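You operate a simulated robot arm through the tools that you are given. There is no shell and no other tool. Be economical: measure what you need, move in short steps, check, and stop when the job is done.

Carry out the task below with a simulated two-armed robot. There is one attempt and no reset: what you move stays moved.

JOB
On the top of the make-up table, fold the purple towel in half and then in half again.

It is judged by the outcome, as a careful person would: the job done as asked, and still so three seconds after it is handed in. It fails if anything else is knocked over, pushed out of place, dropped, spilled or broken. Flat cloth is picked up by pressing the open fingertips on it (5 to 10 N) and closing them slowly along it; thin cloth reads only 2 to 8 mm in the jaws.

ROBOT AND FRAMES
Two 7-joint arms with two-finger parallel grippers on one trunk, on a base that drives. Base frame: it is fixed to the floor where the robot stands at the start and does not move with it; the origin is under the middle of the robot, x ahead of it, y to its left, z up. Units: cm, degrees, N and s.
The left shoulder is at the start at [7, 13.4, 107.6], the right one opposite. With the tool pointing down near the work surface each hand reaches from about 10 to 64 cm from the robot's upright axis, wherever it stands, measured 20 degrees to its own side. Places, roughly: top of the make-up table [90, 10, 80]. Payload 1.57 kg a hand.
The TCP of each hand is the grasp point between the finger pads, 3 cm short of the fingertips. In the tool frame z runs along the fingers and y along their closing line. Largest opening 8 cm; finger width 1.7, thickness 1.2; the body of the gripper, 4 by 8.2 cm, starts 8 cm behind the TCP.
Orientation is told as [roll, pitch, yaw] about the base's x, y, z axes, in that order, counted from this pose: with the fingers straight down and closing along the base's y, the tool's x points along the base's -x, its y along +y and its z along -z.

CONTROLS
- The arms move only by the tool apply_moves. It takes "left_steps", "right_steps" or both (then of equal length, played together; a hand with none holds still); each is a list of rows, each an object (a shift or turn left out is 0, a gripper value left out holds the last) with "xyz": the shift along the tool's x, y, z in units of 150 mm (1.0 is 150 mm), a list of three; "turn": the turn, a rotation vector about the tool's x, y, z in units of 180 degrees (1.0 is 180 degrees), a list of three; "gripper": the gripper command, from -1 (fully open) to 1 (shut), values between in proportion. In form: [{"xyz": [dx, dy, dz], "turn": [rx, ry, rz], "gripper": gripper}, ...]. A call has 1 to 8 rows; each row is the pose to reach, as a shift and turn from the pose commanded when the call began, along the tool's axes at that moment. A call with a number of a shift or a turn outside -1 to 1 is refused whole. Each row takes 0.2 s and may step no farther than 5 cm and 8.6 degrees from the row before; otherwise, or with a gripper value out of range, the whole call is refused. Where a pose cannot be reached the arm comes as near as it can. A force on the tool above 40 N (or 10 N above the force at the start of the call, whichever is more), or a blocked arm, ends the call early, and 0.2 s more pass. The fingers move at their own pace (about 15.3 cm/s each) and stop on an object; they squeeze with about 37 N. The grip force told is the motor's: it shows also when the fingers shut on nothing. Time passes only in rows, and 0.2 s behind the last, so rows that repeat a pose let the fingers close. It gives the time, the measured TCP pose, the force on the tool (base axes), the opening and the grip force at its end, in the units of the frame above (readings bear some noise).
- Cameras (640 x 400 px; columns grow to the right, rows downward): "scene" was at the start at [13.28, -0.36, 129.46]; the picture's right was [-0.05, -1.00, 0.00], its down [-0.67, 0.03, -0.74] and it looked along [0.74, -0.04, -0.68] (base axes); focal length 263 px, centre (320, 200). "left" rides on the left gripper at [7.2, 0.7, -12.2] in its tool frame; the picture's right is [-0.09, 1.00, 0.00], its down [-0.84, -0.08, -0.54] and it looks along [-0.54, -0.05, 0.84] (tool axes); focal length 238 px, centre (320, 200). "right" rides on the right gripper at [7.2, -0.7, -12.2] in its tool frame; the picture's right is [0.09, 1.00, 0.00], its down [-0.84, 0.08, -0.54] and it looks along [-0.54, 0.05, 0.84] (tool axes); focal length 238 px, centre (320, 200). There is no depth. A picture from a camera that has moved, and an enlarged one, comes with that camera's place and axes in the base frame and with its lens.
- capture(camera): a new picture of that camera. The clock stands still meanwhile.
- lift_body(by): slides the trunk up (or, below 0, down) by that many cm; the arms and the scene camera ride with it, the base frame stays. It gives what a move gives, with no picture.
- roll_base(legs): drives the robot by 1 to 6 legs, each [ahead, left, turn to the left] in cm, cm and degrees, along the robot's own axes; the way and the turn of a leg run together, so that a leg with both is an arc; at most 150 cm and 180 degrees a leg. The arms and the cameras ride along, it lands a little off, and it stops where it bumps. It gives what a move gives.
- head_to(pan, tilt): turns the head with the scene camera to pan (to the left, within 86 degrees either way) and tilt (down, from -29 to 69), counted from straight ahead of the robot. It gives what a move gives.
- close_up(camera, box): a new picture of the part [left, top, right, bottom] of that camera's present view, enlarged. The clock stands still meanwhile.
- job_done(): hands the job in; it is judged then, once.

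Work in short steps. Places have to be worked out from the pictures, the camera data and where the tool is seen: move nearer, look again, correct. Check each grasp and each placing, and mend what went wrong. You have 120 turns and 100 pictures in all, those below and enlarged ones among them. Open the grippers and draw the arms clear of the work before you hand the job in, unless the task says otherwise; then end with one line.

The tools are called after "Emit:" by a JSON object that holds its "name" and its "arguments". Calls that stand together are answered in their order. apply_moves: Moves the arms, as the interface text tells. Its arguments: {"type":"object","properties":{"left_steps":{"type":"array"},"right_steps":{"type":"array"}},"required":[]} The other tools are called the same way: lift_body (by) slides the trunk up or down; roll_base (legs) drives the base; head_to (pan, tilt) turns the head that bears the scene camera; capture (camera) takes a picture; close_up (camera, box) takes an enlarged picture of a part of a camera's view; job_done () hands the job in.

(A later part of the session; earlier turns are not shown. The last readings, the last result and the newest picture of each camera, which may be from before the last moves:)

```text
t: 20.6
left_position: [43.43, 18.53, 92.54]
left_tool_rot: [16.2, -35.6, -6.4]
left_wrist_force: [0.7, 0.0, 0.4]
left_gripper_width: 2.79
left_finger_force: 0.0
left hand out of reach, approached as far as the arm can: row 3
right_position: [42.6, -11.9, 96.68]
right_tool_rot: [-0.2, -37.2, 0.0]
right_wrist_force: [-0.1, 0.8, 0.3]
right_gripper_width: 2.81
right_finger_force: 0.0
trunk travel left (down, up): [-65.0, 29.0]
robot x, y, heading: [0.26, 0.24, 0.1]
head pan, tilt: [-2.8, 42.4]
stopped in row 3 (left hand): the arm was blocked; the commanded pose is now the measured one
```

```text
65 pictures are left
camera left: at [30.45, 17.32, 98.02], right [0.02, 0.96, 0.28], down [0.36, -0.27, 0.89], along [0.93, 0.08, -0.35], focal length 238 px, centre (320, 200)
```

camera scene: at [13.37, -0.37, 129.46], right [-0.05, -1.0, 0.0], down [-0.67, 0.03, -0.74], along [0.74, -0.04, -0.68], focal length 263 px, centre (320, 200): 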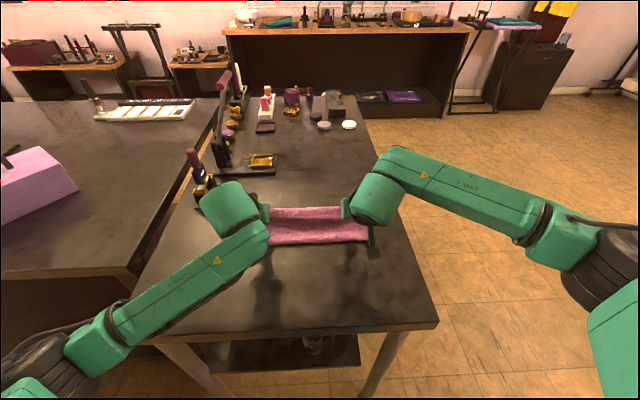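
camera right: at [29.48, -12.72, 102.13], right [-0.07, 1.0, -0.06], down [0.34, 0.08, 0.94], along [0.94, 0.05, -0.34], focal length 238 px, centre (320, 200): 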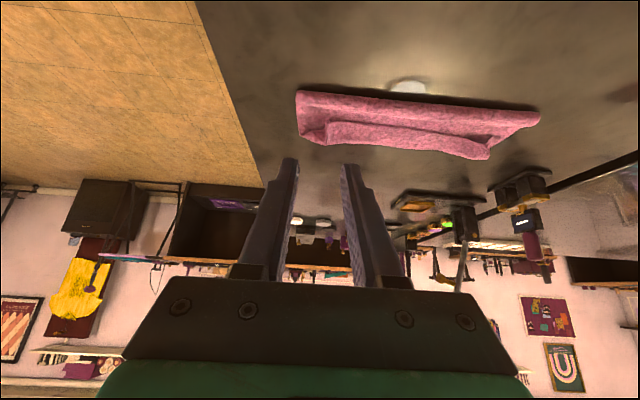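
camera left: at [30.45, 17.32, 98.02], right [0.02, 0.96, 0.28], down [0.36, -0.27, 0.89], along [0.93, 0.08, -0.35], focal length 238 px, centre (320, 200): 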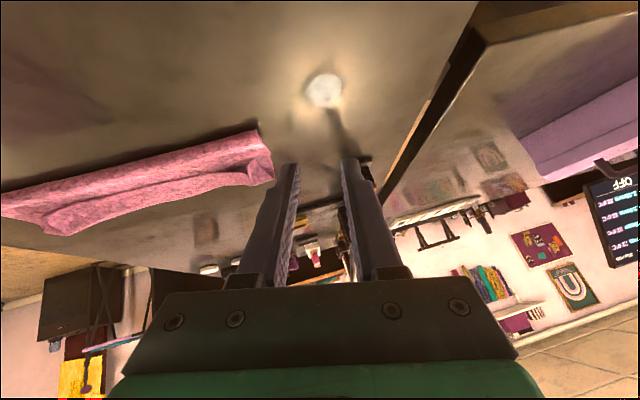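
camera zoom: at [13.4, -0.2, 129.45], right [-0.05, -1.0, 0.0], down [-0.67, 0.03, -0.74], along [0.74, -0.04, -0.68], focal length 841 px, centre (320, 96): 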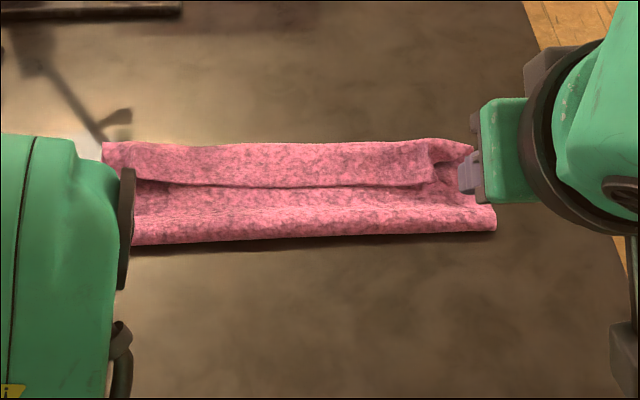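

The left arm hit a joint limit and twisted. I undo its tilt (lifting and moving slightly forward), and finish the right hand's turn.

Emit:
{"name": "apply_moves", "arguments": {"left_steps": [{"xyz": [-0.052, 0, -0.028], "turn": [0.0152, 0.0401, -0.0012]}, {"xyz": [-0.104, 0, -0.056], "turn": [0.0304, 0.0802, -0.0024]}, {"xyz": [-0.156, 0, -0.084], "turn": [0.0456, 0.1203, -0.0036]}, {"xyz": [-0.208, 0, -0.112], "turn": [0.0608, 0.1604, -0.0048]}, {"xyz": [-0.26, 0, -0.14], "turn": [0.076, 0.2006, -0.006]}], "right_steps": [{"xyz": [-0.016, -0.05, -0.021], "turn": [0, 0.0413, 0]}, {"xyz": [-0.032, -0.1, -0.042], "turn": [0, 0.0826, 0]}, {"xyz": [-0.048, -0.15, -0.063], "turn": [0, 0.124, 0]}, {"xyz": [-0.064, -0.2, -0.084], "turn": [0, 0.1653, 0]}, {"xyz": [-0.08, -0.27, -0.106], "turn": [0, 0.2066, 0]}]}}

Emit:
{"name": "capture", "arguments": {"camera": "right"}}

Emit:
{"name": "capture", "arguments": {"camera": "left"}}

Emit:
{"name": "close_up", "arguments": {"camera": "scene", "box": [220, 170, 420, 295]}}

```text
t: 21.0
left_position: [44.34, 24.22, 91.94]
left_tool_rot: [25.6, -27.6, -6.4]
left_wrist_force: [0.0, -0.2, 0.7]
left_gripper_width: 2.8
left_finger_force: 0.2
left hand out of reach, approached as far as the arm can: row 1, 2
right_position: [42.82, -12.68, 97.1]
right_tool_rot: [-0.1, -30.0, -0.2]
right_wrist_force: [0.7, 0.4, 0.3]
right_gripper_width: 2.8
right_finger_force: 0.1
trunk travel left (down, up): [-65.0, 29.0]
robot x, y, heading: [-0.05, -0.24, 0.1]
head pan, tilt: [-2.8, 42.4]
stopped in row 2 (left hand): the arm was blocked; the commanded pose is now the measured one
```

```text
64 pictures are left
camera right: at [30.38, -13.41, 104.08], right [-0.08, 1.0, -0.05], down [0.45, 0.08, 0.89], along [0.89, 0.05, -0.46], focal length 238 px, centre (320, 200)
```

right: 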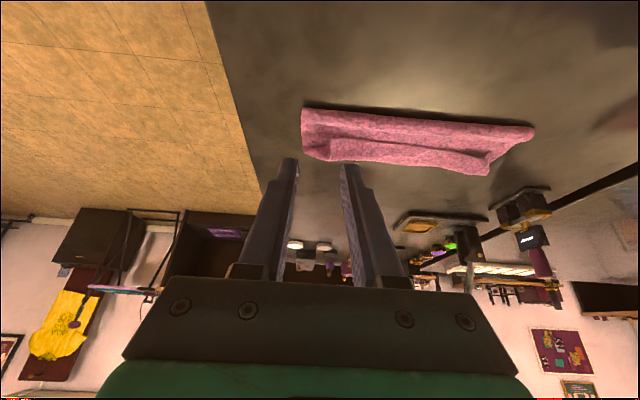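

```text
63 pictures are left
camera left: at [32.26, 21.02, 98.49], right [-0.02, 0.91, 0.42], down [0.49, -0.36, 0.79], along [0.87, 0.22, -0.44], focal length 238 px, centre (320, 200)
```

left: 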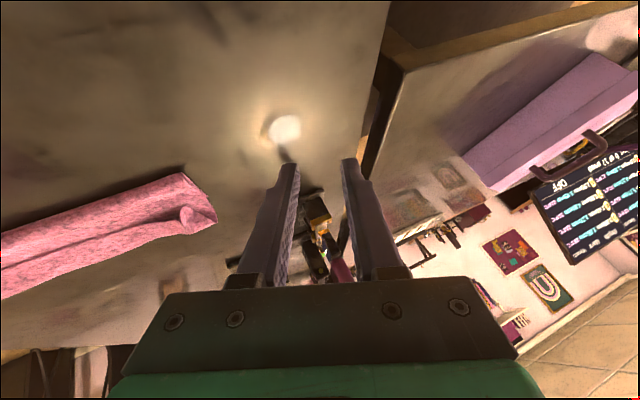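

```text
3.20 times, centred on (320, 232) of scene
camera zoom: at [13.55, -0.25, 129.43], right [-0.05, -1.0, 0.0], down [-0.68, 0.03, -0.74], along [0.74, -0.04, -0.68], focal length 841 px, centre (320, 96)
```

zoom: 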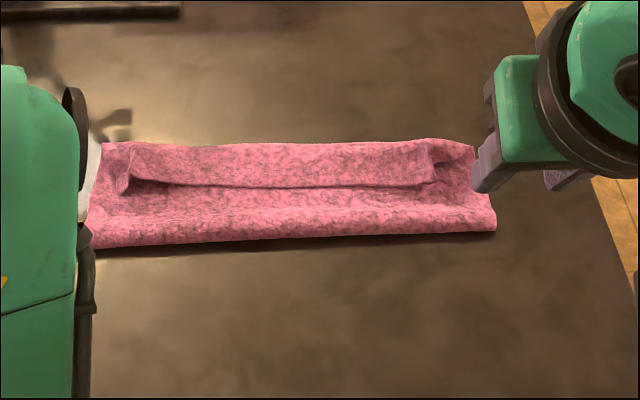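

The left arm is still at a limit. I try pure translation forward and up (no turning) to free it; the right finishes its turn.

Emit:
{"name": "apply_moves", "arguments": {"left_steps": [{"xyz": [-0.08, 0.012, -0.009]}, {"xyz": [-0.16, 0.025, -0.018]}, {"xyz": [-0.24, 0.037, -0.027]}, {"xyz": [-0.327, 0.05, -0.036]}]}}

```text
t: 22.0
left_position: [48.07, 24.11, 94.94]
left_tool_rot: [25.5, -27.8, -6.4]
left_wrist_force: [1.0, 0.7, -0.4]
left_gripper_width: 2.77
left_finger_force: 0.0
right_position: [42.42, -12.83, 97.19]
right_tool_rot: [0.0, -30.2, -0.1]
right_wrist_force: [1.2, 0.2, -0.6]
right_gripper_width: 2.77
right_finger_force: 0.0
trunk travel left (down, up): [-65.0, 29.0]
robot x, y, heading: [-0.17, 0.07, 0.0]
head pan, tilt: [-2.8, 42.4]
```

Freed. Now turn the left hand upright in place (5 rows) while the right finishes turning upright.

Emit:
{"name": "apply_moves", "arguments": {"left_steps": [{"turn": [0.026, 0.0318, 0]}, {"turn": [0.052, 0.0636, 0]}, {"turn": [0.078, 0.0954, 0]}, {"turn": [0.104, 0.1272, 0]}, {"turn": [0.13, 0.159, 0]}], "right_steps": [{"xyz": [0, -0.05, 0], "turn": [0, 0.0335, 0]}, {"xyz": [0, -0.1, 0], "turn": [0, 0.067, 0]}, {"xyz": [0, -0.15, 0], "turn": [0, 0.1, 0]}, {"xyz": [0, -0.2, 0], "turn": [0, 0.134, 0]}, {"xyz": [0, -0.25, 0], "turn": [0, 0.167, 0]}]}}

Emit:
{"name": "capture", "arguments": {"camera": "right"}}

Emit:
{"name": "capture", "arguments": {"camera": "left"}}

Emit:
{"name": "close_up", "arguments": {"camera": "scene", "box": [220, 170, 420, 295]}}

```text
t: 23.2
left_position: [52.44, 27.01, 94.56]
left_tool_rot: [0.0, 0.0, -0.1]
left_wrist_force: [0.1, -0.2, 0.4]
left_gripper_width: 2.82
left_finger_force: 0.0
left hand out of reach, approached as far as the arm can: row 2, 3, 4, 5
right_position: [42.7, -16.72, 97.04]
right_tool_rot: [0.0, -0.1, -0.1]
right_wrist_force: [-0.6, 0.0, -0.1]
right_gripper_width: 2.81
right_finger_force: 0.1
trunk travel left (down, up): [-65.0, 29.0]
robot x, y, heading: [0.01, -0.07, -0.1]
head pan, tilt: [-2.8, 42.4]
```

```text
61 pictures are left
camera right: at [35.37, -17.29, 109.34], right [-0.09, 1.0, 0.0], down [0.84, 0.08, 0.54], along [0.54, 0.05, -0.84], focal length 238 px, centre (320, 200)
```

right: 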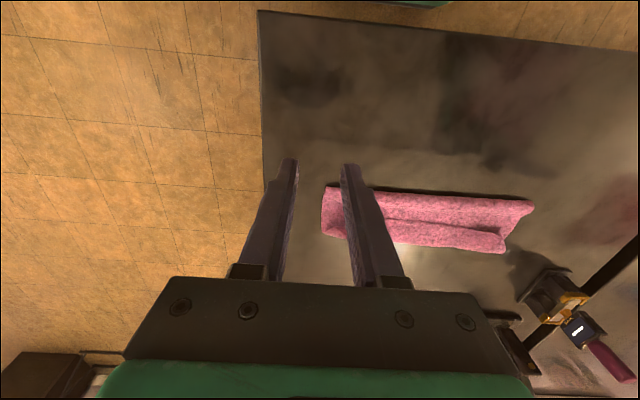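

```text
60 pictures are left
camera left: at [45.25, 27.83, 106.77], right [0.09, 1.0, 0.0], down [0.84, -0.08, 0.54], along [0.54, -0.05, -0.84], focal length 238 px, centre (320, 200)
```

left: 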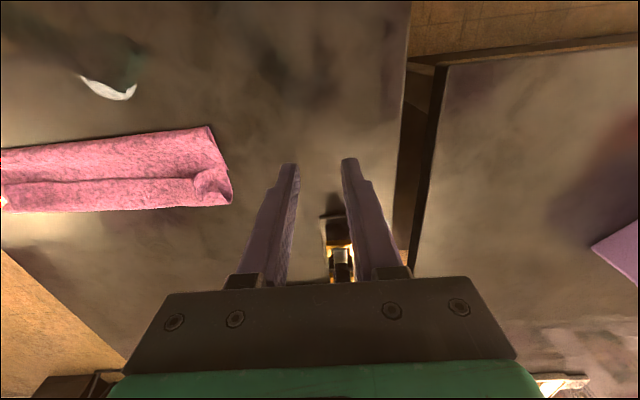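

```text
3.20 times, centred on (320, 232) of scene
camera zoom: at [13.31, -0.38, 129.45], right [-0.05, -1.0, 0.0], down [-0.67, 0.03, -0.74], along [0.74, -0.04, -0.68], focal length 841 px, centre (320, 96)
```

zoom: 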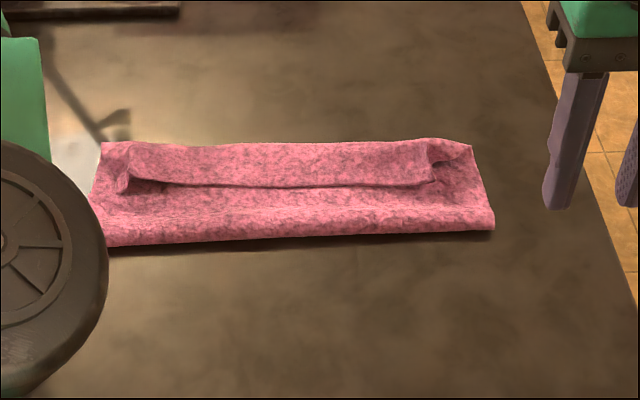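

Now clear: fold line x≈51.5, far corners of bottom layer x≈61, and a flap ~4 cm turned back with its free edge (x≈55) facing the robot. I'll flip the flap forward with the finger tips as a spatula; first bring hands above.

Emit:
{"name": "apply_moves", "arguments": {"left_steps": [{"xyz": [0.0, -0.233, 0.04], "gripper": 0.0}, {"xyz": [0.0, -0.466, 0.08]}, {"xyz": [0.0, -0.7, 0.12]}, {"xyz": [0.0, -0.933, 0.15]}], "right_steps": [{"xyz": [-0.155, 0.128, 0.083], "gripper": 0.0}, {"xyz": [-0.31, 0.256, 0.166]}, {"xyz": [-0.465, 0.384, 0.25]}, {"xyz": [-0.62, 0.513, 0.333]}]}}

Emit:
{"name": "apply_moves", "arguments": {"left_steps": [{"xyz": [0.03, -0.045, 0.06], "turn": [0, -0.0463, 0]}, {"xyz": [0.06, -0.09, 0.12], "turn": [0, -0.0926, 0]}, {"xyz": [0.09, -0.135, 0.18], "turn": [0, -0.139, 0]}, {"xyz": [0.12, -0.18, 0.24], "turn": [0, -0.185, 0]}, {"xyz": [0.15, -0.225, 0.3], "turn": [0, -0.2315, 0]}, {"xyz": [0.18, -0.27, 0.38], "turn": [0, -0.278, 0]}], "right_steps": [{"xyz": [0.03, 0, 0.06], "turn": [0, -0.0463, 0]}, {"xyz": [0.06, 0, 0.12], "turn": [0, -0.0926, 0]}, {"xyz": [0.09, 0, 0.18], "turn": [0, -0.139, 0]}, {"xyz": [0.12, 0, 0.24], "turn": [0, -0.185, 0]}, {"xyz": [0.15, 0, 0.3], "turn": [0, -0.2315, 0]}, {"xyz": [0.18, 0, 0.38], "turn": [0, -0.278, 0]}]}}

Emit:
{"name": "capture", "arguments": {"camera": "right"}}

Emit:
{"name": "capture", "arguments": {"camera": "left"}}

```text
t: 24.2
left_position: [57.11, 13.48, 91.36]
left_tool_rot: [0.0, 0.1, 0.1]
left_wrist_force: [-0.5, -0.1, -0.7]
left_gripper_width: 4.04
left_finger_force: 0.1
left hand out of reach, approached as far as the arm can: row 1, 2, 3, 4
right_position: [52.01, -8.88, 92.12]
right_tool_rot: [0.0, -0.2, -0.1]
right_wrist_force: [0.3, 0.4, -0.1]
right_gripper_width: 3.99
right_finger_force: 0.0
trunk travel left (down, up): [-65.0, 29.0]
robot x, y, heading: [-0.2, 0.09, 0.0]
head pan, tilt: [-2.8, 42.4]
```

```text
t: 25.4
left_position: [56.72, 16.93, 90.36]
left_tool_rot: [10.2, -41.5, -1.9]
left_wrist_force: [0.2, -0.4, 0.4]
left_gripper_width: 4.02
left_finger_force: 0.0
right_position: [49.83, -8.89, 88.19]
right_tool_rot: [-0.2, -37.3, -0.2]
right_wrist_force: [0.4, -0.4, 0.1]
right_gripper_width: 3.98
right_finger_force: 0.1
trunk travel left (down, up): [-65.0, 29.0]
robot x, y, heading: [0.33, 0.53, -0.1]
head pan, tilt: [-2.8, 42.4]
stopped in row 5 (left hand): the arm was blocked; the commanded pose is now the measured one
```

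```text
58 pictures are left
camera right: at [36.66, -9.62, 93.6], right [-0.07, 1.0, -0.06], down [0.34, 0.08, 0.94], along [0.94, 0.05, -0.34], focal length 238 px, centre (320, 200)
```

right: 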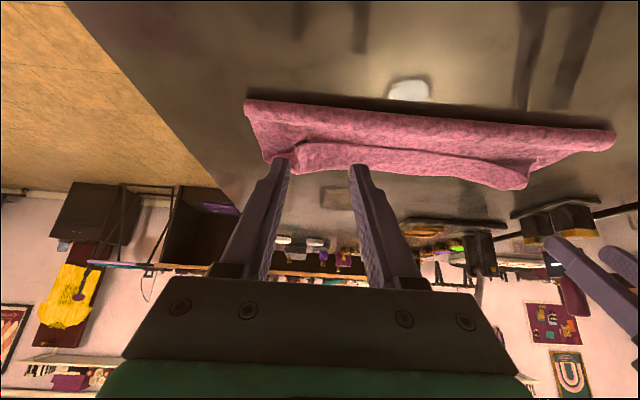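

```text
57 pictures are left
camera left: at [43.34, 16.14, 94.74], right [-0.02, 0.98, 0.19], down [0.28, -0.18, 0.94], along [0.96, 0.07, -0.27], focal length 238 px, centre (320, 200)
```

left: 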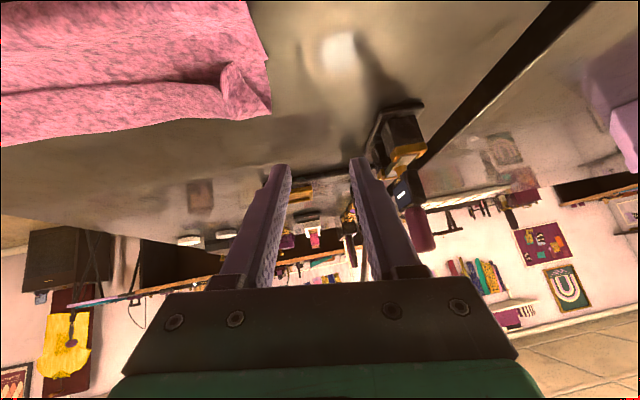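

The left arm is in an awkward configuration. I look at the scene to understand its elbow posture before moving it further.

Emit:
{"name": "capture", "arguments": {"camera": "scene"}}

```text
56 pictures are left
camera scene: at [13.18, -0.39, 129.48], right [-0.05, -1.0, 0.0], down [-0.67, 0.03, -0.74], along [0.74, -0.04, -0.67], focal length 263 px, centre (320, 200)
```

scene: 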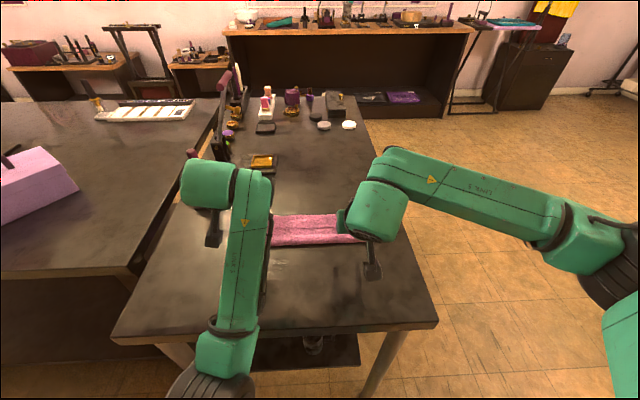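

The left elbow has swung inward. I untilt the left hand while moving it up and inward, to see whether the arm can recover.

Emit:
{"name": "apply_moves", "arguments": {"left_steps": [{"xyz": [-0.021, -0.034, -0.062], "turn": [0.0083, 0.0384, 0.0018]}, {"xyz": [-0.042, -0.068, -0.125], "turn": [0.0167, 0.0769, 0.0035]}, {"xyz": [-0.063, -0.103, -0.187], "turn": [0.025, 0.1153, 0.0053]}, {"xyz": [-0.084, -0.138, -0.25], "turn": [0.0333, 0.1537, 0.007]}, {"xyz": [-0.105, -0.172, -0.312], "turn": [0.0417, 0.1922, 0.0088]}, {"xyz": [-0.127, -0.207, -0.375], "turn": [0.05, 0.2306, 0.0106]}]}}

```text
t: 26.8
left_position: [57.47, 13.28, 95.25]
left_tool_rot: [-0.2, 0.0, -0.1]
left_wrist_force: [0.0, 0.0, 0.2]
left_gripper_width: 3.99
left_finger_force: 0.1
left hand out of reach, approached as far as the arm can: row 4, 5, 6
right_position: [49.77, -9.01, 88.1]
right_tool_rot: [0.0, -37.3, -0.1]
right_wrist_force: [0.8, 0.3, -0.1]
right_gripper_width: 4.02
right_finger_force: 0.1
trunk travel left (down, up): [-65.0, 29.0]
robot x, y, heading: [-0.01, 0.18, 0.0]
head pan, tilt: [-2.8, 42.4]
```

Orientation recovered but it still can't come closer than x≈57. I move the left hand high and outward to let the elbow swing out.

Emit:
{"name": "apply_moves", "arguments": {"left_steps": [{"xyz": [0, 0.1, -0.2]}, {"xyz": [0, 0.25, -0.4]}, {"xyz": [0.05, 0.4, -0.6]}, {"xyz": [0.1, 0.6, -0.75]}, {"xyz": [0.15, 0.75, -0.9]}, {"xyz": [0.2, 0.9, -1.0]}]}}

Emit:
{"name": "capture", "arguments": {"camera": "scene"}}

```text
t: 28.2
left_position: [54.48, 26.99, 110.24]
left_tool_rot: [0.0, -0.1, -0.2]
left_wrist_force: [0.5, -0.1, -0.5]
left_gripper_width: 4.0
left_finger_force: 0.1
right_position: [49.72, -8.71, 88.07]
right_tool_rot: [-0.2, -37.3, 0.0]
right_wrist_force: [0.5, 0.6, 0.4]
right_gripper_width: 4.0
right_finger_force: 0.1
trunk travel left (down, up): [-65.0, 29.0]
robot x, y, heading: [0.06, 0.17, 0.1]
head pan, tilt: [-2.8, 42.4]
```

```text
55 pictures are left
camera scene: at [13.21, -0.26, 129.47], right [-0.05, -1.0, 0.0], down [-0.67, 0.03, -0.74], along [0.74, -0.04, -0.67], focal length 263 px, centre (320, 200)
```

scene: 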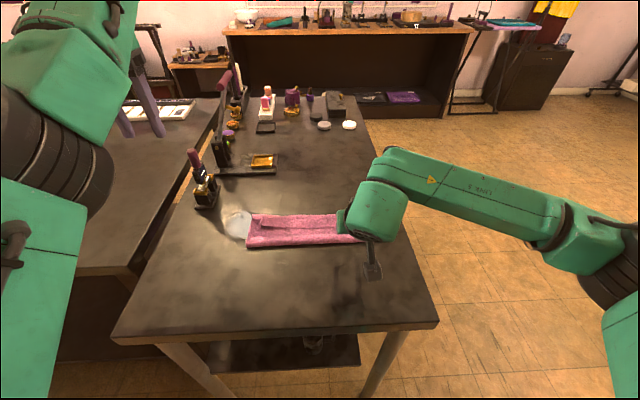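

Left elbow has swung back out. There's a bottle standing at about (66, 28) to avoid. Bring the left hand to above the towel's near-left side, staying clear of it.

Emit:
{"name": "apply_moves", "arguments": {"left_steps": [{"xyz": [0.1, -0.16, 0.1]}, {"xyz": [0.2, -0.32, 0.25]}, {"xyz": [0.3, -0.48, 0.45]}, {"xyz": [0.4, -0.64, 0.65]}, {"xyz": [0.45, -0.8, 0.8]}]}}

```text
t: 29.4
left_position: [56.81, 18.91, 103.0]
left_tool_rot: [-0.2, 0.1, 0.1]
left_wrist_force: [0.1, 0.5, -0.1]
left_gripper_width: 3.99
left_finger_force: 0.1
left hand out of reach, approached as far as the arm can: row 2, 3, 4, 5
right_position: [49.84, -8.93, 88.21]
right_tool_rot: [-0.2, -37.3, 0.0]
right_wrist_force: [-0.3, 0.1, -0.5]
right_gripper_width: 4.02
right_finger_force: 0.0
trunk travel left (down, up): [-65.0, 29.0]
robot x, y, heading: [-0.11, 0.13, -0.1]
head pan, tilt: [-2.8, 42.4]
```

Still limited at this height. I try lowering first, then coming inward.

Emit:
{"name": "apply_moves", "arguments": {"left_steps": [{"xyz": [-0.1, 0.1, 0.15]}, {"xyz": [-0.1, 0.1, 0.35]}, {"xyz": [0, 0.1, 0.5]}, {"xyz": [0.15, 0.1, 0.5]}, {"xyz": [0.3, 0.1, 0.5]}, {"xyz": [0.45, 0.05, 0.5]}]}}

Emit:
{"name": "capture", "arguments": {"camera": "scene"}}

```text
t: 30.8
left_position: [55.55, 21.64, 95.34]
left_tool_rot: [-0.2, 0.1, 0.0]
left_wrist_force: [-0.2, -0.8, -0.1]
left_gripper_width: 4.02
left_finger_force: 0.0
left hand out of reach, approached as far as the arm can: row 4, 5, 6
right_position: [49.76, -8.99, 88.1]
right_tool_rot: [-0.2, -37.3, -0.2]
right_wrist_force: [-0.5, -0.2, 1.0]
right_gripper_width: 3.99
right_finger_force: 0.1
trunk travel left (down, up): [-65.0, 29.0]
robot x, y, heading: [0.38, 0.3, 0.2]
head pan, tilt: [-2.8, 42.4]
```

```text
54 pictures are left
camera scene: at [13.28, -0.33, 129.46], right [-0.05, -1.0, 0.0], down [-0.67, 0.03, -0.74], along [0.74, -0.04, -0.68], focal length 263 px, centre (320, 200)
```

scene: 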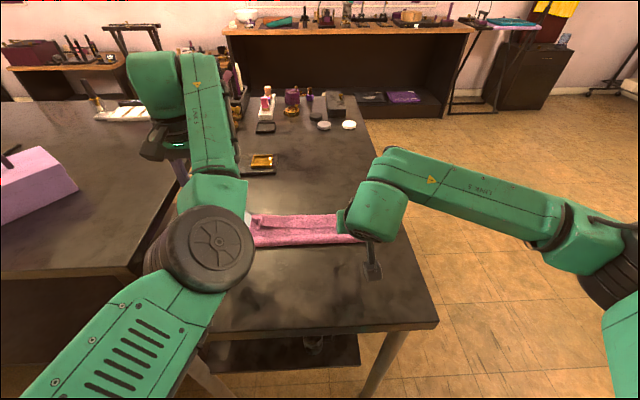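

The left elbow is stuck inward, so I'll park that hand high and to the side and work with the right hand alone.

Emit:
{"name": "apply_moves", "arguments": {"left_steps": [{"xyz": [0, 0.1, -0.2]}, {"xyz": [0, 0.25, -0.4]}, {"xyz": [0, 0.35, -0.6]}, {"xyz": [0, 0.4, -0.8]}, {"xyz": [0, 0.4, -1.0]}]}}

Emit:
{"name": "close_up", "arguments": {"camera": "right", "box": [220, 70, 640, 220]}}

Emit:
{"name": "close_up", "arguments": {"camera": "scene", "box": [220, 170, 420, 295]}}

```text
t: 32.0
left_position: [55.28, 27.9, 109.37]
left_tool_rot: [0.0, -0.6, 0.0]
left_wrist_force: [-0.6, -0.2, 0.0]
left_gripper_width: 4.01
left_finger_force: 0.1
left hand out of reach, approached as far as the arm can: row 5
right_position: [49.73, -8.87, 88.3]
right_tool_rot: [-0.1, -37.3, 0.0]
right_wrist_force: [-0.3, 0.5, -0.2]
right_gripper_width: 4.0
right_finger_force: 0.1
trunk travel left (down, up): [-65.0, 29.0]
robot x, y, heading: [-0.36, 0.12, 0.1]
head pan, tilt: [-2.8, 42.4]
```

```text
1.52 times, centred on (430, 145) of right
camera zoom: at [36.63, -9.54, 93.58], right [-0.07, 1.0, -0.06], down [0.34, 0.08, 0.94], along [0.94, 0.05, -0.34], focal length 363 px, centre (152, 284)
```

zoom: 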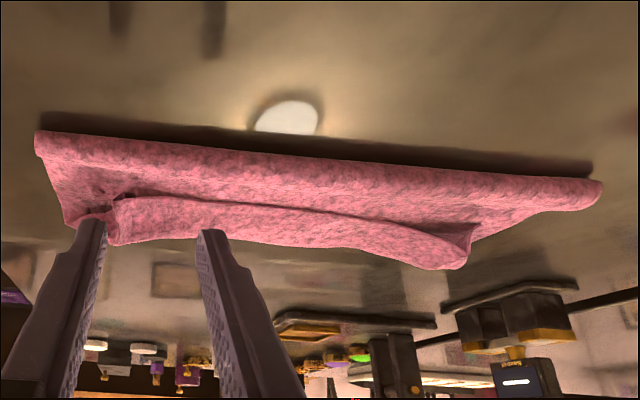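

```text
3.20 times, centred on (320, 232) of scene
camera zoom: at [13.18, -0.28, 129.47], right [-0.05, -1.0, 0.0], down [-0.67, 0.03, -0.74], along [0.74, -0.04, -0.67], focal length 841 px, centre (320, 96)
```

zoom: 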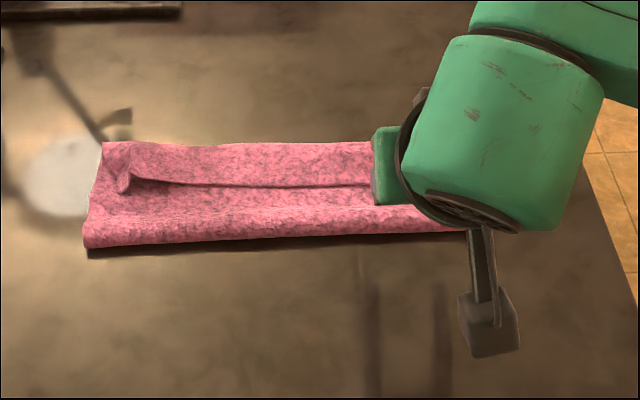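

The flap is snug, so it needs re-gripping at both ends, ideally with both hands. I try to recover the left arm: roll its hand inward (which should swing the elbow outward) while high and clear.

Emit:
{"name": "apply_moves", "arguments": {"left_steps": [{"turn": [0.046, 0, 0]}, {"turn": [0.092, 0, 0]}, {"turn": [0.139, 0, 0]}, {"turn": [0.185, 0, 0]}, {"turn": [0.231, 0, 0]}, {"turn": [0.278, 0, 0]}]}}

Emit:
{"name": "capture", "arguments": {"camera": "scene"}}

```text
t: 33.4
left_position: [54.09, 26.49, 109.39]
left_tool_rot: [-48.1, 0.4, 0.1]
left_wrist_force: [-0.5, 0.3, -0.4]
left_gripper_width: 4.01
left_finger_force: 0.0
left hand out of reach, approached as far as the arm can: row 1, 2, 3, 4, 5, 6
right_position: [50.01, -8.79, 88.04]
right_tool_rot: [-0.3, -37.1, 0.0]
right_wrist_force: [0.2, 0.4, -0.6]
right_gripper_width: 3.99
right_finger_force: 0.1
trunk travel left (down, up): [-65.0, 29.0]
robot x, y, heading: [-0.28, -0.16, -0.1]
head pan, tilt: [-2.8, 42.4]
```

```text
51 pictures are left
camera scene: at [13.61, -0.23, 129.42], right [-0.05, -1.0, 0.0], down [-0.68, 0.03, -0.74], along [0.74, -0.04, -0.68], focal length 263 px, centre (320, 200)
```

scene: 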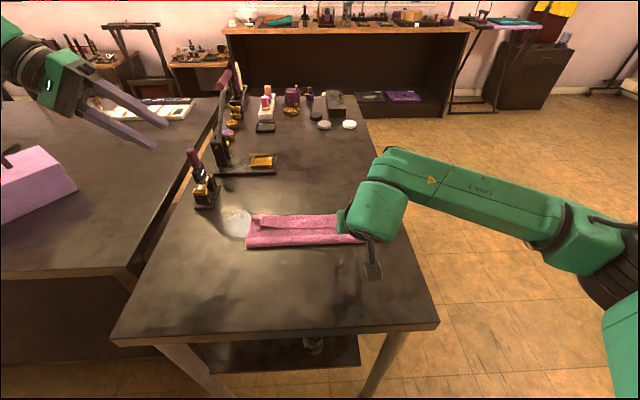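

The elbow has swung out to the left. Bring the hand in while rolled, and then unroll.

Emit:
{"name": "apply_moves", "arguments": {"left_steps": [{"xyz": [0.15, -0.02, 0.12]}, {"xyz": [0.3, -0.035, 0.24]}, {"xyz": [0.45, -0.05, 0.36]}, {"xyz": [0.533, -0.07, 0.476]}]}}

Emit:
{"name": "apply_moves", "arguments": {"left_steps": [{"turn": [-0.045, 0, 0]}, {"turn": [-0.09, 0, 0]}, {"turn": [-0.135, 0, 0]}, {"turn": [-0.18, 0, 0]}, {"turn": [-0.225, 0, 0]}, {"turn": [-0.268, 0, 0]}]}}

Emit:
{"name": "capture", "arguments": {"camera": "scene"}}

```text
t: 34.4
left_position: [45.75, 20.09, 105.69]
left_tool_rot: [-50.2, 0.1, 0.0]
left_wrist_force: [0.0, -0.2, 0.1]
left_gripper_width: 4.02
left_finger_force: 0.1
right_position: [49.82, -8.91, 88.2]
right_tool_rot: [-0.1, -37.3, -0.1]
right_wrist_force: [-0.1, -0.5, -0.1]
right_gripper_width: 3.98
right_finger_force: 0.1
trunk travel left (down, up): [-65.0, 29.0]
robot x, y, heading: [-0.03, 0.06, 0.2]
head pan, tilt: [-2.8, 42.4]
```

```text
t: 35.8
left_position: [45.89, 20.17, 105.74]
left_tool_rot: [-1.7, 0.1, 0.0]
left_wrist_force: [-0.1, 0.2, 0.5]
left_gripper_width: 4.0
left_finger_force: 0.1
right_position: [49.99, -9.06, 88.13]
right_tool_rot: [0.0, -37.3, -0.1]
right_wrist_force: [1.0, -0.9, -0.8]
right_gripper_width: 4.01
right_finger_force: 0.0
trunk travel left (down, up): [-65.0, 29.0]
robot x, y, heading: [0.47, 0.16, -0.1]
head pan, tilt: [-2.8, 42.4]
```

```text
50 pictures are left
camera scene: at [13.27, -0.48, 129.46], right [-0.05, -1.0, 0.0], down [-0.67, 0.03, -0.74], along [0.74, -0.04, -0.68], focal length 263 px, centre (320, 200)
```

scene: 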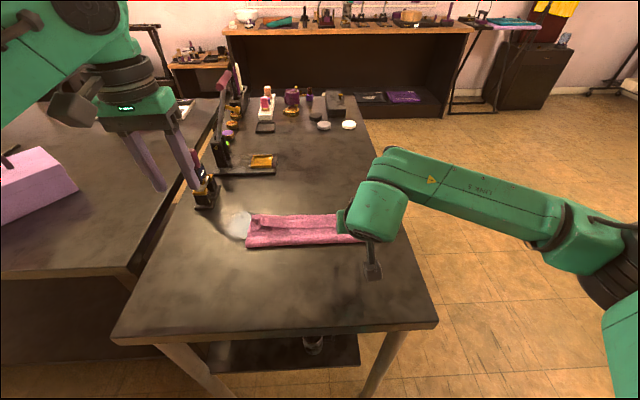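

Left arm is fully recovered. Bring both hands upright above the towel's ends to view the flap from above.

Emit:
{"name": "apply_moves", "arguments": {"left_steps": [{"xyz": [-0.05, -0.1, 0.1], "turn": [-0.009, 0, 0]}, {"xyz": [-0.1, -0.2, 0.22], "turn": [-0.009, 0, 0]}, {"xyz": [-0.15, -0.3, 0.34], "turn": [-0.009, 0, 0]}, {"xyz": [-0.2, -0.42, 0.46], "turn": [-0.009, 0, 0]}, {"xyz": [-0.27, -0.533, 0.6], "turn": [-0.009, 0, 0]}], "right_steps": [{"xyz": [-0.065, -0.027, -0.085], "turn": [0, 0.0414, 0]}, {"xyz": [-0.13, -0.053, -0.17], "turn": [0, 0.0828, 0]}, {"xyz": [-0.194, -0.08, -0.254], "turn": [0, 0.1243, 0]}, {"xyz": [-0.258, -0.106, -0.34], "turn": [0, 0.1657, 0]}, {"xyz": [-0.323, -0.133, -0.424], "turn": [0, 0.207, 0]}]}}

Emit:
{"name": "capture", "arguments": {"camera": "left"}}

Emit:
{"name": "capture", "arguments": {"camera": "right"}}

```text
t: 37.0
left_position: [49.9, 11.78, 97.04]
left_tool_rot: [-0.4, 0.0, 0.0]
left_wrist_force: [0.3, -0.2, 0.0]
left_gripper_width: 4.02
left_finger_force: 0.1
right_position: [49.84, -10.84, 96.15]
right_tool_rot: [-0.1, 0.2, 0.1]
right_wrist_force: [0.9, 0.5, 0.3]
right_gripper_width: 4.01
right_finger_force: 0.0
trunk travel left (down, up): [-65.0, 29.0]
robot x, y, heading: [-0.12, -0.2, -0.1]
head pan, tilt: [-2.8, 42.4]
```

```text
49 pictures are left
camera left: at [42.77, 12.58, 109.08], right [0.09, 1.0, -0.01], down [0.84, -0.07, 0.54], along [0.54, -0.06, -0.84], focal length 238 px, centre (320, 200)
```

left: 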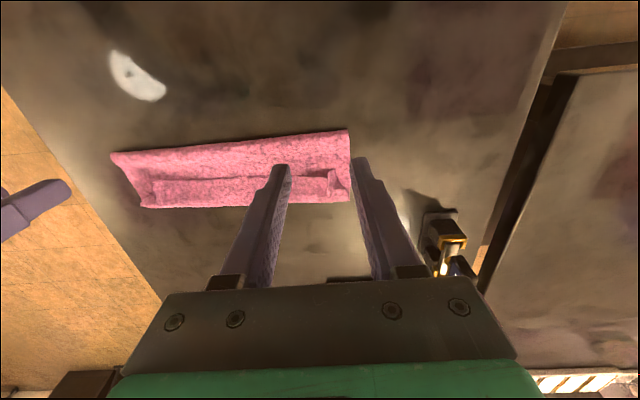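

```text
48 pictures are left
camera right: at [42.76, -11.6, 108.39], right [-0.09, 1.0, 0.0], down [0.84, 0.08, 0.54], along [0.54, 0.05, -0.84], focal length 238 px, centre (320, 200)
```

right: 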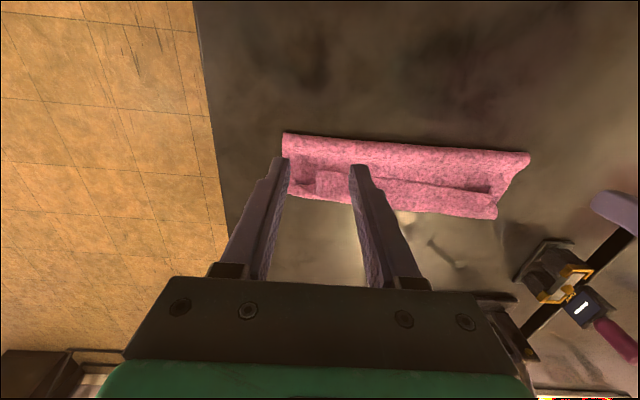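

Zoom in on the flap ends.

Emit:
{"name": "close_up", "arguments": {"camera": "left", "box": [100, 115, 370, 225]}}

Emit:
{"name": "close_up", "arguments": {"camera": "right", "box": [270, 120, 540, 230]}}

```text
2.37 times, centred on (235, 170) of left
camera zoom: at [42.77, 12.58, 109.08], right [0.09, 1.0, -0.01], down [0.84, -0.07, 0.54], along [0.54, -0.06, -0.84], focal length 565 px, centre (522, 271)
```

zoom: 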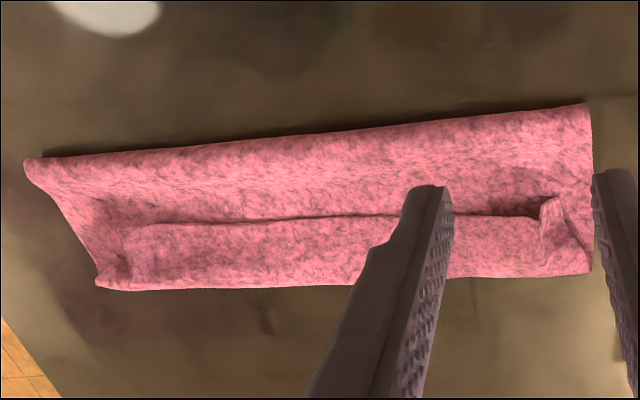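

```text
2.37 times, centred on (405, 175) of right
camera zoom: at [42.76, -11.6, 108.39], right [-0.09, 1.0, 0.0], down [0.84, 0.08, 0.54], along [0.54, 0.05, -0.84], focal length 565 px, centre (118, 259)
```

zoom: 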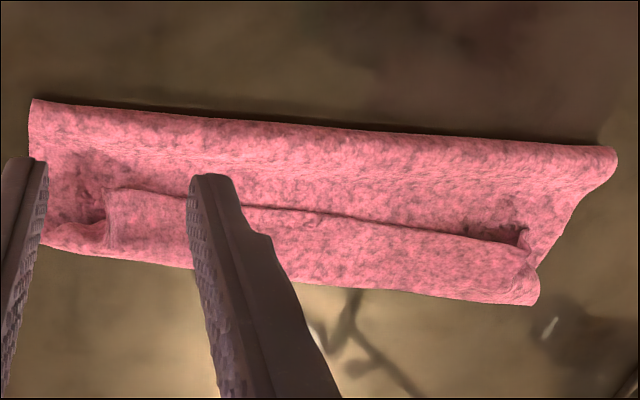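

Flap: edge at x≈56, far bend x≈60.7, from y≈-11 to 12.5; fold line 51.5. I re-grip the flap near both ends: hands to above (56.7, 10) and (56.7, -8.8).

Emit:
{"name": "apply_moves", "arguments": {"left_steps": [{"xyz": [-0.15, -0.04, 0.2], "gripper": 0.35}, {"xyz": [-0.3, -0.08, 0.4]}, {"xyz": [-0.453, -0.12, 0.6]}, {"xyz": [-0.453, -0.12, 0.72]}], "right_steps": [{"xyz": [-0.15, 0.04, 0.2], "gripper": 0.35}, {"xyz": [-0.3, 0.08, 0.4]}, {"xyz": [-0.46, 0.133, 0.56]}, {"xyz": [-0.46, 0.133, 0.66]}]}}

Emit:
{"name": "close_up", "arguments": {"camera": "left", "box": [160, 80, 420, 240]}}

Emit:
{"name": "close_up", "arguments": {"camera": "right", "box": [220, 80, 480, 240]}}

```text
t: 38.0
left_position: [56.64, 9.64, 86.17]
left_tool_rot: [-0.3, 0.1, -0.2]
left_wrist_force: [0.2, 0.1, -0.3]
left_gripper_width: 2.59
left_finger_force: 0.1
right_position: [56.9, -9.08, 86.21]
right_tool_rot: [0.1, 0.0, -0.2]
right_wrist_force: [0.1, -0.2, 0.0]
right_gripper_width: 2.61
right_finger_force: 0.1
trunk travel left (down, up): [-65.0, 29.0]
robot x, y, heading: [0.18, -0.24, -0.2]
head pan, tilt: [-2.8, 42.4]
```

```text
2.46 times, centred on (290, 160) of left
camera zoom: at [49.51, 10.68, 98.4], right [0.09, 1.0, -0.01], down [0.84, -0.08, 0.54], along [0.54, -0.05, -0.84], focal length 587 px, centre (394, 298)
```

zoom: 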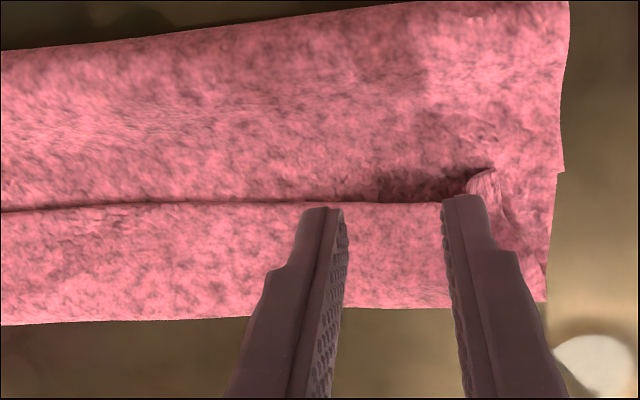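

```text
2.46 times, centred on (350, 160) of right
camera zoom: at [49.59, -9.72, 98.48], right [-0.09, 1.0, 0.0], down [0.84, 0.08, 0.54], along [0.54, 0.05, -0.84], focal length 587 px, centre (246, 298)
```

zoom: 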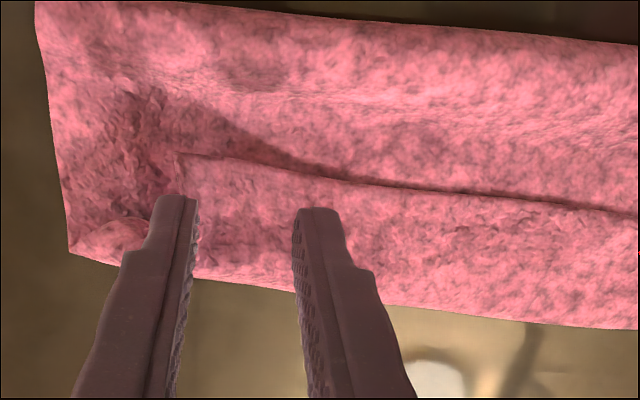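

Well placed; shift the right slightly toward the edge and creep down onto the flap.

Emit:
{"name": "apply_moves", "arguments": {"left_steps": [{"xyz": [0.01, 0, 0.04]}, {"xyz": [0.01, 0, 0.08]}, {"xyz": [0.01, 0, 0.1]}, {"xyz": [0.01, 0, 0.12]}], "right_steps": [{"xyz": [0.04, 0.03, 0.04]}, {"xyz": [0.04, 0.03, 0.08]}, {"xyz": [0.04, 0.03, 0.1]}, {"xyz": [0.04, 0.03, 0.12]}]}}

```text
t: 39.0
left_position: [56.5, 9.75, 84.45]
left_tool_rot: [-0.3, 0.0, -0.1]
left_wrist_force: [0.0, 0.2, -0.9]
left_gripper_width: 2.61
left_finger_force: 0.1
right_position: [56.2, -8.5, 84.36]
right_tool_rot: [0.0, 0.0, -0.1]
right_wrist_force: [-0.1, 0.0, 0.3]
right_gripper_width: 2.6
right_finger_force: 0.0
trunk travel left (down, up): [-65.0, 29.0]
robot x, y, heading: [0.0, 0.06, 0.2]
head pan, tilt: [-2.8, 42.4]
```

No contact yet (tips z≈81.4); go on down.

Emit:
{"name": "apply_moves", "arguments": {"left_steps": [{"xyz": [0, 0, 0.02]}, {"xyz": [0, 0, 0.035]}, {"xyz": [0, 0, 0.045]}], "right_steps": [{"xyz": [0, 0, 0.02]}, {"xyz": [0, 0, 0.035]}, {"xyz": [0, 0, 0.045]}]}}

```text
t: 39.8
left_position: [56.51, 9.79, 83.77]
left_tool_rot: [-0.4, 0.2, -0.2]
left_wrist_force: [-0.1, 0.6, 0.0]
left_gripper_width: 2.61
left_finger_force: 0.0
right_position: [56.25, -8.5, 83.75]
right_tool_rot: [-0.1, 0.0, -0.1]
right_wrist_force: [0.5, 0.2, -0.4]
right_gripper_width: 2.62
right_finger_force: 0.1
trunk travel left (down, up): [-65.0, 29.0]
robot x, y, heading: [-0.11, 0.15, 0.1]
head pan, tilt: [-2.8, 42.4]
```

Emit:
{"name": "apply_moves", "arguments": {"left_steps": [{"xyz": [0, 0, 0.01]}, {"xyz": [0, 0, 0.02]}], "right_steps": [{"xyz": [0, 0, 0.01]}, {"xyz": [0, 0, 0.02]}]}}

```text
t: 40.4
left_position: [56.44, 9.95, 83.64]
left_tool_rot: [-0.4, 0.0, 0.0]
left_wrist_force: [-0.1, -0.9, -0.8]
left_gripper_width: 2.59
left_finger_force: 0.0
right_position: [56.03, -8.49, 83.43]
right_tool_rot: [-0.1, -0.1, -0.2]
right_wrist_force: [-0.2, -0.2, 1.2]
right_gripper_width: 2.59
right_finger_force: 0.3
trunk travel left (down, up): [-65.0, 29.0]
robot x, y, heading: [-0.13, -0.59, 0.2]
head pan, tilt: [-2.8, 42.4]
```

Emit:
{"name": "apply_moves", "arguments": {"left_steps": [{"xyz": [0, 0, 0.008]}, {"xyz": [0, 0, 0.016]}], "right_steps": [{"xyz": [0, 0, 0.006]}, {"xyz": [0, 0, 0.012]}]}}

Emit:
{"name": "capture", "arguments": {"camera": "left"}}

Emit:
{"name": "capture", "arguments": {"camera": "right"}}

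```text
t: 41.0
left_position: [56.45, 9.91, 83.38]
left_tool_rot: [-0.3, 0.0, -0.1]
left_wrist_force: [0.2, 0.1, 1.8]
left_gripper_width: 2.61
left_finger_force: 0.0
right_position: [56.07, -8.35, 83.44]
right_tool_rot: [0.0, 0.0, -0.1]
right_wrist_force: [0.2, -0.1, 6.4]
right_gripper_width: 2.64
right_finger_force: 0.1
trunk travel left (down, up): [-65.0, 29.0]
robot x, y, heading: [-0.02, -0.23, 0.1]
head pan, tilt: [-2.8, 42.4]
```

```text
43 pictures are left
camera left: at [49.28, 10.74, 95.49], right [0.09, 1.0, -0.01], down [0.84, -0.08, 0.54], along [0.54, -0.06, -0.84], focal length 238 px, centre (320, 200)
```

left: 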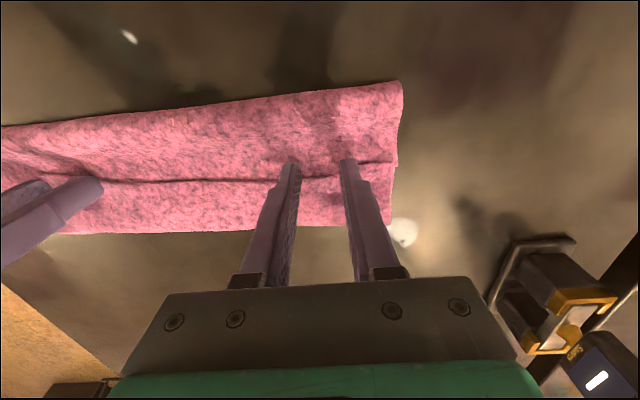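

```text
42 pictures are left
camera right: at [48.86, -9.19, 95.6], right [-0.09, 1.0, 0.0], down [0.84, 0.08, 0.54], along [0.54, 0.05, -0.84], focal length 238 px, centre (320, 200)
```

right: 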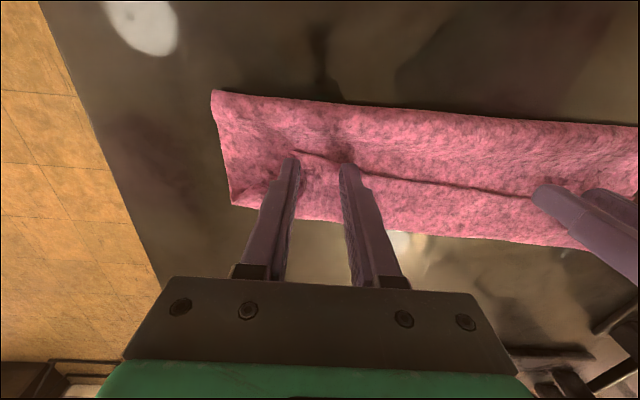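

Light contact on the flap. Close slowly, in two parts, easing as force builds.

Emit:
{"name": "apply_moves", "arguments": {"left_steps": [{"xyz": [0, 0, 0.007], "gripper": 0.36}, {"xyz": [0, 0, 0.007], "gripper": 0.4}, {"xyz": [0, 0, 0.007], "gripper": 0.44}, {"xyz": [0, 0, 0.006], "gripper": 0.48}, {"xyz": [0, 0, 0.006], "gripper": 0.52}, {"xyz": [0, 0, 0.005], "gripper": 0.56}, {"xyz": [0, 0, 0.005], "gripper": 0.6}, {"xyz": [0, 0, 0.005], "gripper": 0.64}], "right_steps": [{"xyz": [0, 0, 0.002], "gripper": 0.36}, {"xyz": [0, 0, 0.002], "gripper": 0.4}, {"xyz": [0, 0, 0.002], "gripper": 0.44}, {"xyz": [0, 0, 0.001], "gripper": 0.48}, {"xyz": [0, 0, 0.001], "gripper": 0.52}, {"xyz": [0, 0, 0], "gripper": 0.56}, {"xyz": [0, 0, 0], "gripper": 0.6}, {"xyz": [0, 0, 0], "gripper": 0.64}]}}

Emit:
{"name": "apply_moves", "arguments": {"left_steps": [{"gripper": 0.69}, {"gripper": 0.74}, {"gripper": 0.79}, {"gripper": 0.84}, {"gripper": 0.89}, {"gripper": 0.94}, {"gripper": 1.0}, {"gripper": 1.0}], "right_steps": [{"gripper": 0.69}, {"gripper": 0.74}, {"gripper": 0.79}, {"gripper": 0.84}, {"gripper": 0.89}, {"gripper": 0.94}, {"gripper": 1.0}, {"gripper": 1.0}]}}

Emit:
{"name": "capture", "arguments": {"camera": "left"}}

Emit:
{"name": "capture", "arguments": {"camera": "right"}}

```text
t: 42.8
left_position: [56.47, 9.93, 83.33]
left_tool_rot: [-0.2, -0.1, -0.1]
left_wrist_force: [-0.4, 0.2, 4.7]
left_gripper_width: 1.31
left_finger_force: 0.0
right_position: [56.01, -8.43, 83.34]
right_tool_rot: [-0.1, -0.2, -0.1]
right_wrist_force: [0.2, 0.4, 5.4]
right_gripper_width: 1.34
right_finger_force: 0.0
trunk travel left (down, up): [-65.0, 29.0]
robot x, y, heading: [0.04, 0.1, 0.2]
head pan, tilt: [-2.8, 42.4]
```

```text
t: 44.6
left_position: [56.31, 9.96, 83.28]
left_tool_rot: [-0.4, -0.1, 0.0]
left_wrist_force: [-0.4, -6.2, 5.7]
left_gripper_width: 0.19
left_finger_force: 23.4
right_position: [56.11, -8.48, 83.37]
right_tool_rot: [0.0, -0.1, -0.1]
right_wrist_force: [1.2, 6.3, 4.8]
right_gripper_width: 0.21
right_finger_force: 23.7
trunk travel left (down, up): [-65.0, 29.0]
robot x, y, heading: [0.38, 0.19, 0.1]
head pan, tilt: [-2.8, 42.4]
```

```text
41 pictures are left
camera left: at [49.21, 10.71, 95.44], right [0.09, 1.0, -0.01], down [0.84, -0.08, 0.54], along [0.54, -0.06, -0.84], focal length 238 px, centre (320, 200)
```

left: 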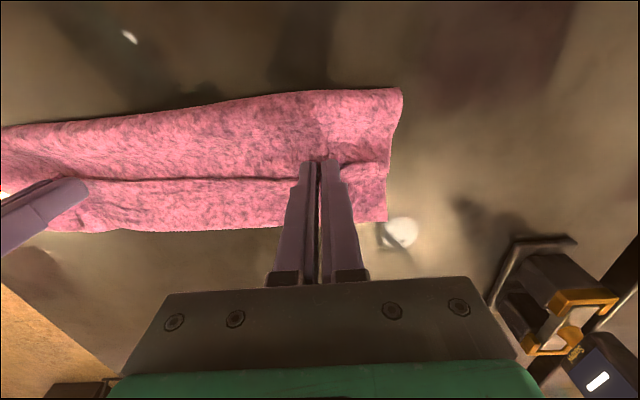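

```text
40 pictures are left
camera right: at [48.79, -9.16, 95.61], right [-0.09, 1.0, 0.0], down [0.84, 0.08, 0.54], along [0.54, 0.05, -0.84], focal length 238 px, centre (320, 200)
```

right: 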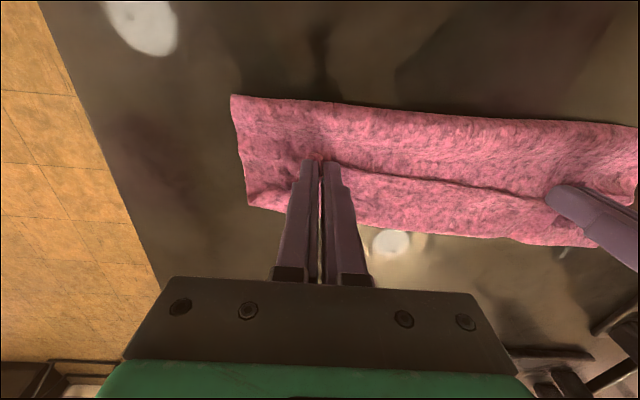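

Both grip 2 mm. Now raise the edge and draw it back over the fold so the lower layer lies out to about x 48.5, then look.

Emit:
{"name": "apply_moves", "arguments": {"left_steps": [{"xyz": [0.067, -0.01, -0.2]}, {"xyz": [0.267, -0.02, -0.4]}, {"xyz": [0.533, -0.03, -0.533]}, {"xyz": [0.8, -0.03, -0.533]}, {"xyz": [1.0, -0.03, -0.467]}], "right_steps": [{"xyz": [0.067, 0.01, -0.2]}, {"xyz": [0.267, 0.02, -0.4]}, {"xyz": [0.533, 0.03, -0.533]}, {"xyz": [0.8, 0.03, -0.533]}, {"xyz": [1.0, 0.03, -0.467]}]}}

Emit:
{"name": "close_up", "arguments": {"camera": "scene", "box": [200, 170, 440, 320]}}

Emit:
{"name": "capture", "arguments": {"camera": "right"}}

```text
t: 45.8
left_position: [41.37, 9.66, 90.31]
left_tool_rot: [-0.3, -0.1, 0.0]
left_wrist_force: [0.4, -1.1, 0.7]
left_gripper_width: 0.19
left_finger_force: 23.0
right_position: [41.0, -8.09, 90.28]
right_tool_rot: [-0.1, -0.1, -0.1]
right_wrist_force: [-1.1, 1.0, -1.2]
right_gripper_width: 0.2
right_finger_force: 23.3
trunk travel left (down, up): [-65.0, 29.0]
robot x, y, heading: [0.28, -0.07, -0.2]
head pan, tilt: [-2.8, 42.4]
```

```text
2.67 times, centred on (320, 245) of scene
camera zoom: at [13.15, -0.35, 129.48], right [-0.05, -1.0, 0.0], down [-0.67, 0.03, -0.74], along [0.74, -0.04, -0.67], focal length 700 px, centre (320, 80)
```

zoom: 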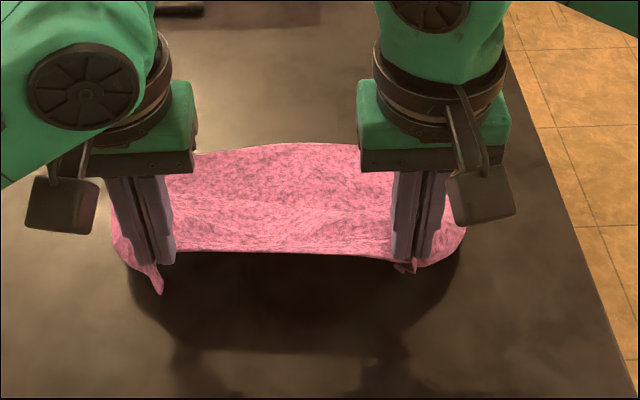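

```text
38 pictures are left
camera right: at [33.78, -8.72, 102.56], right [-0.09, 1.0, 0.0], down [0.84, 0.08, 0.54], along [0.54, 0.05, -0.84], focal length 238 px, centre (320, 200)
```

right: 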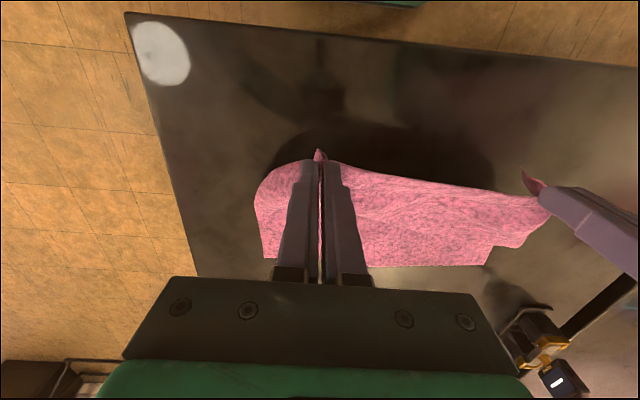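

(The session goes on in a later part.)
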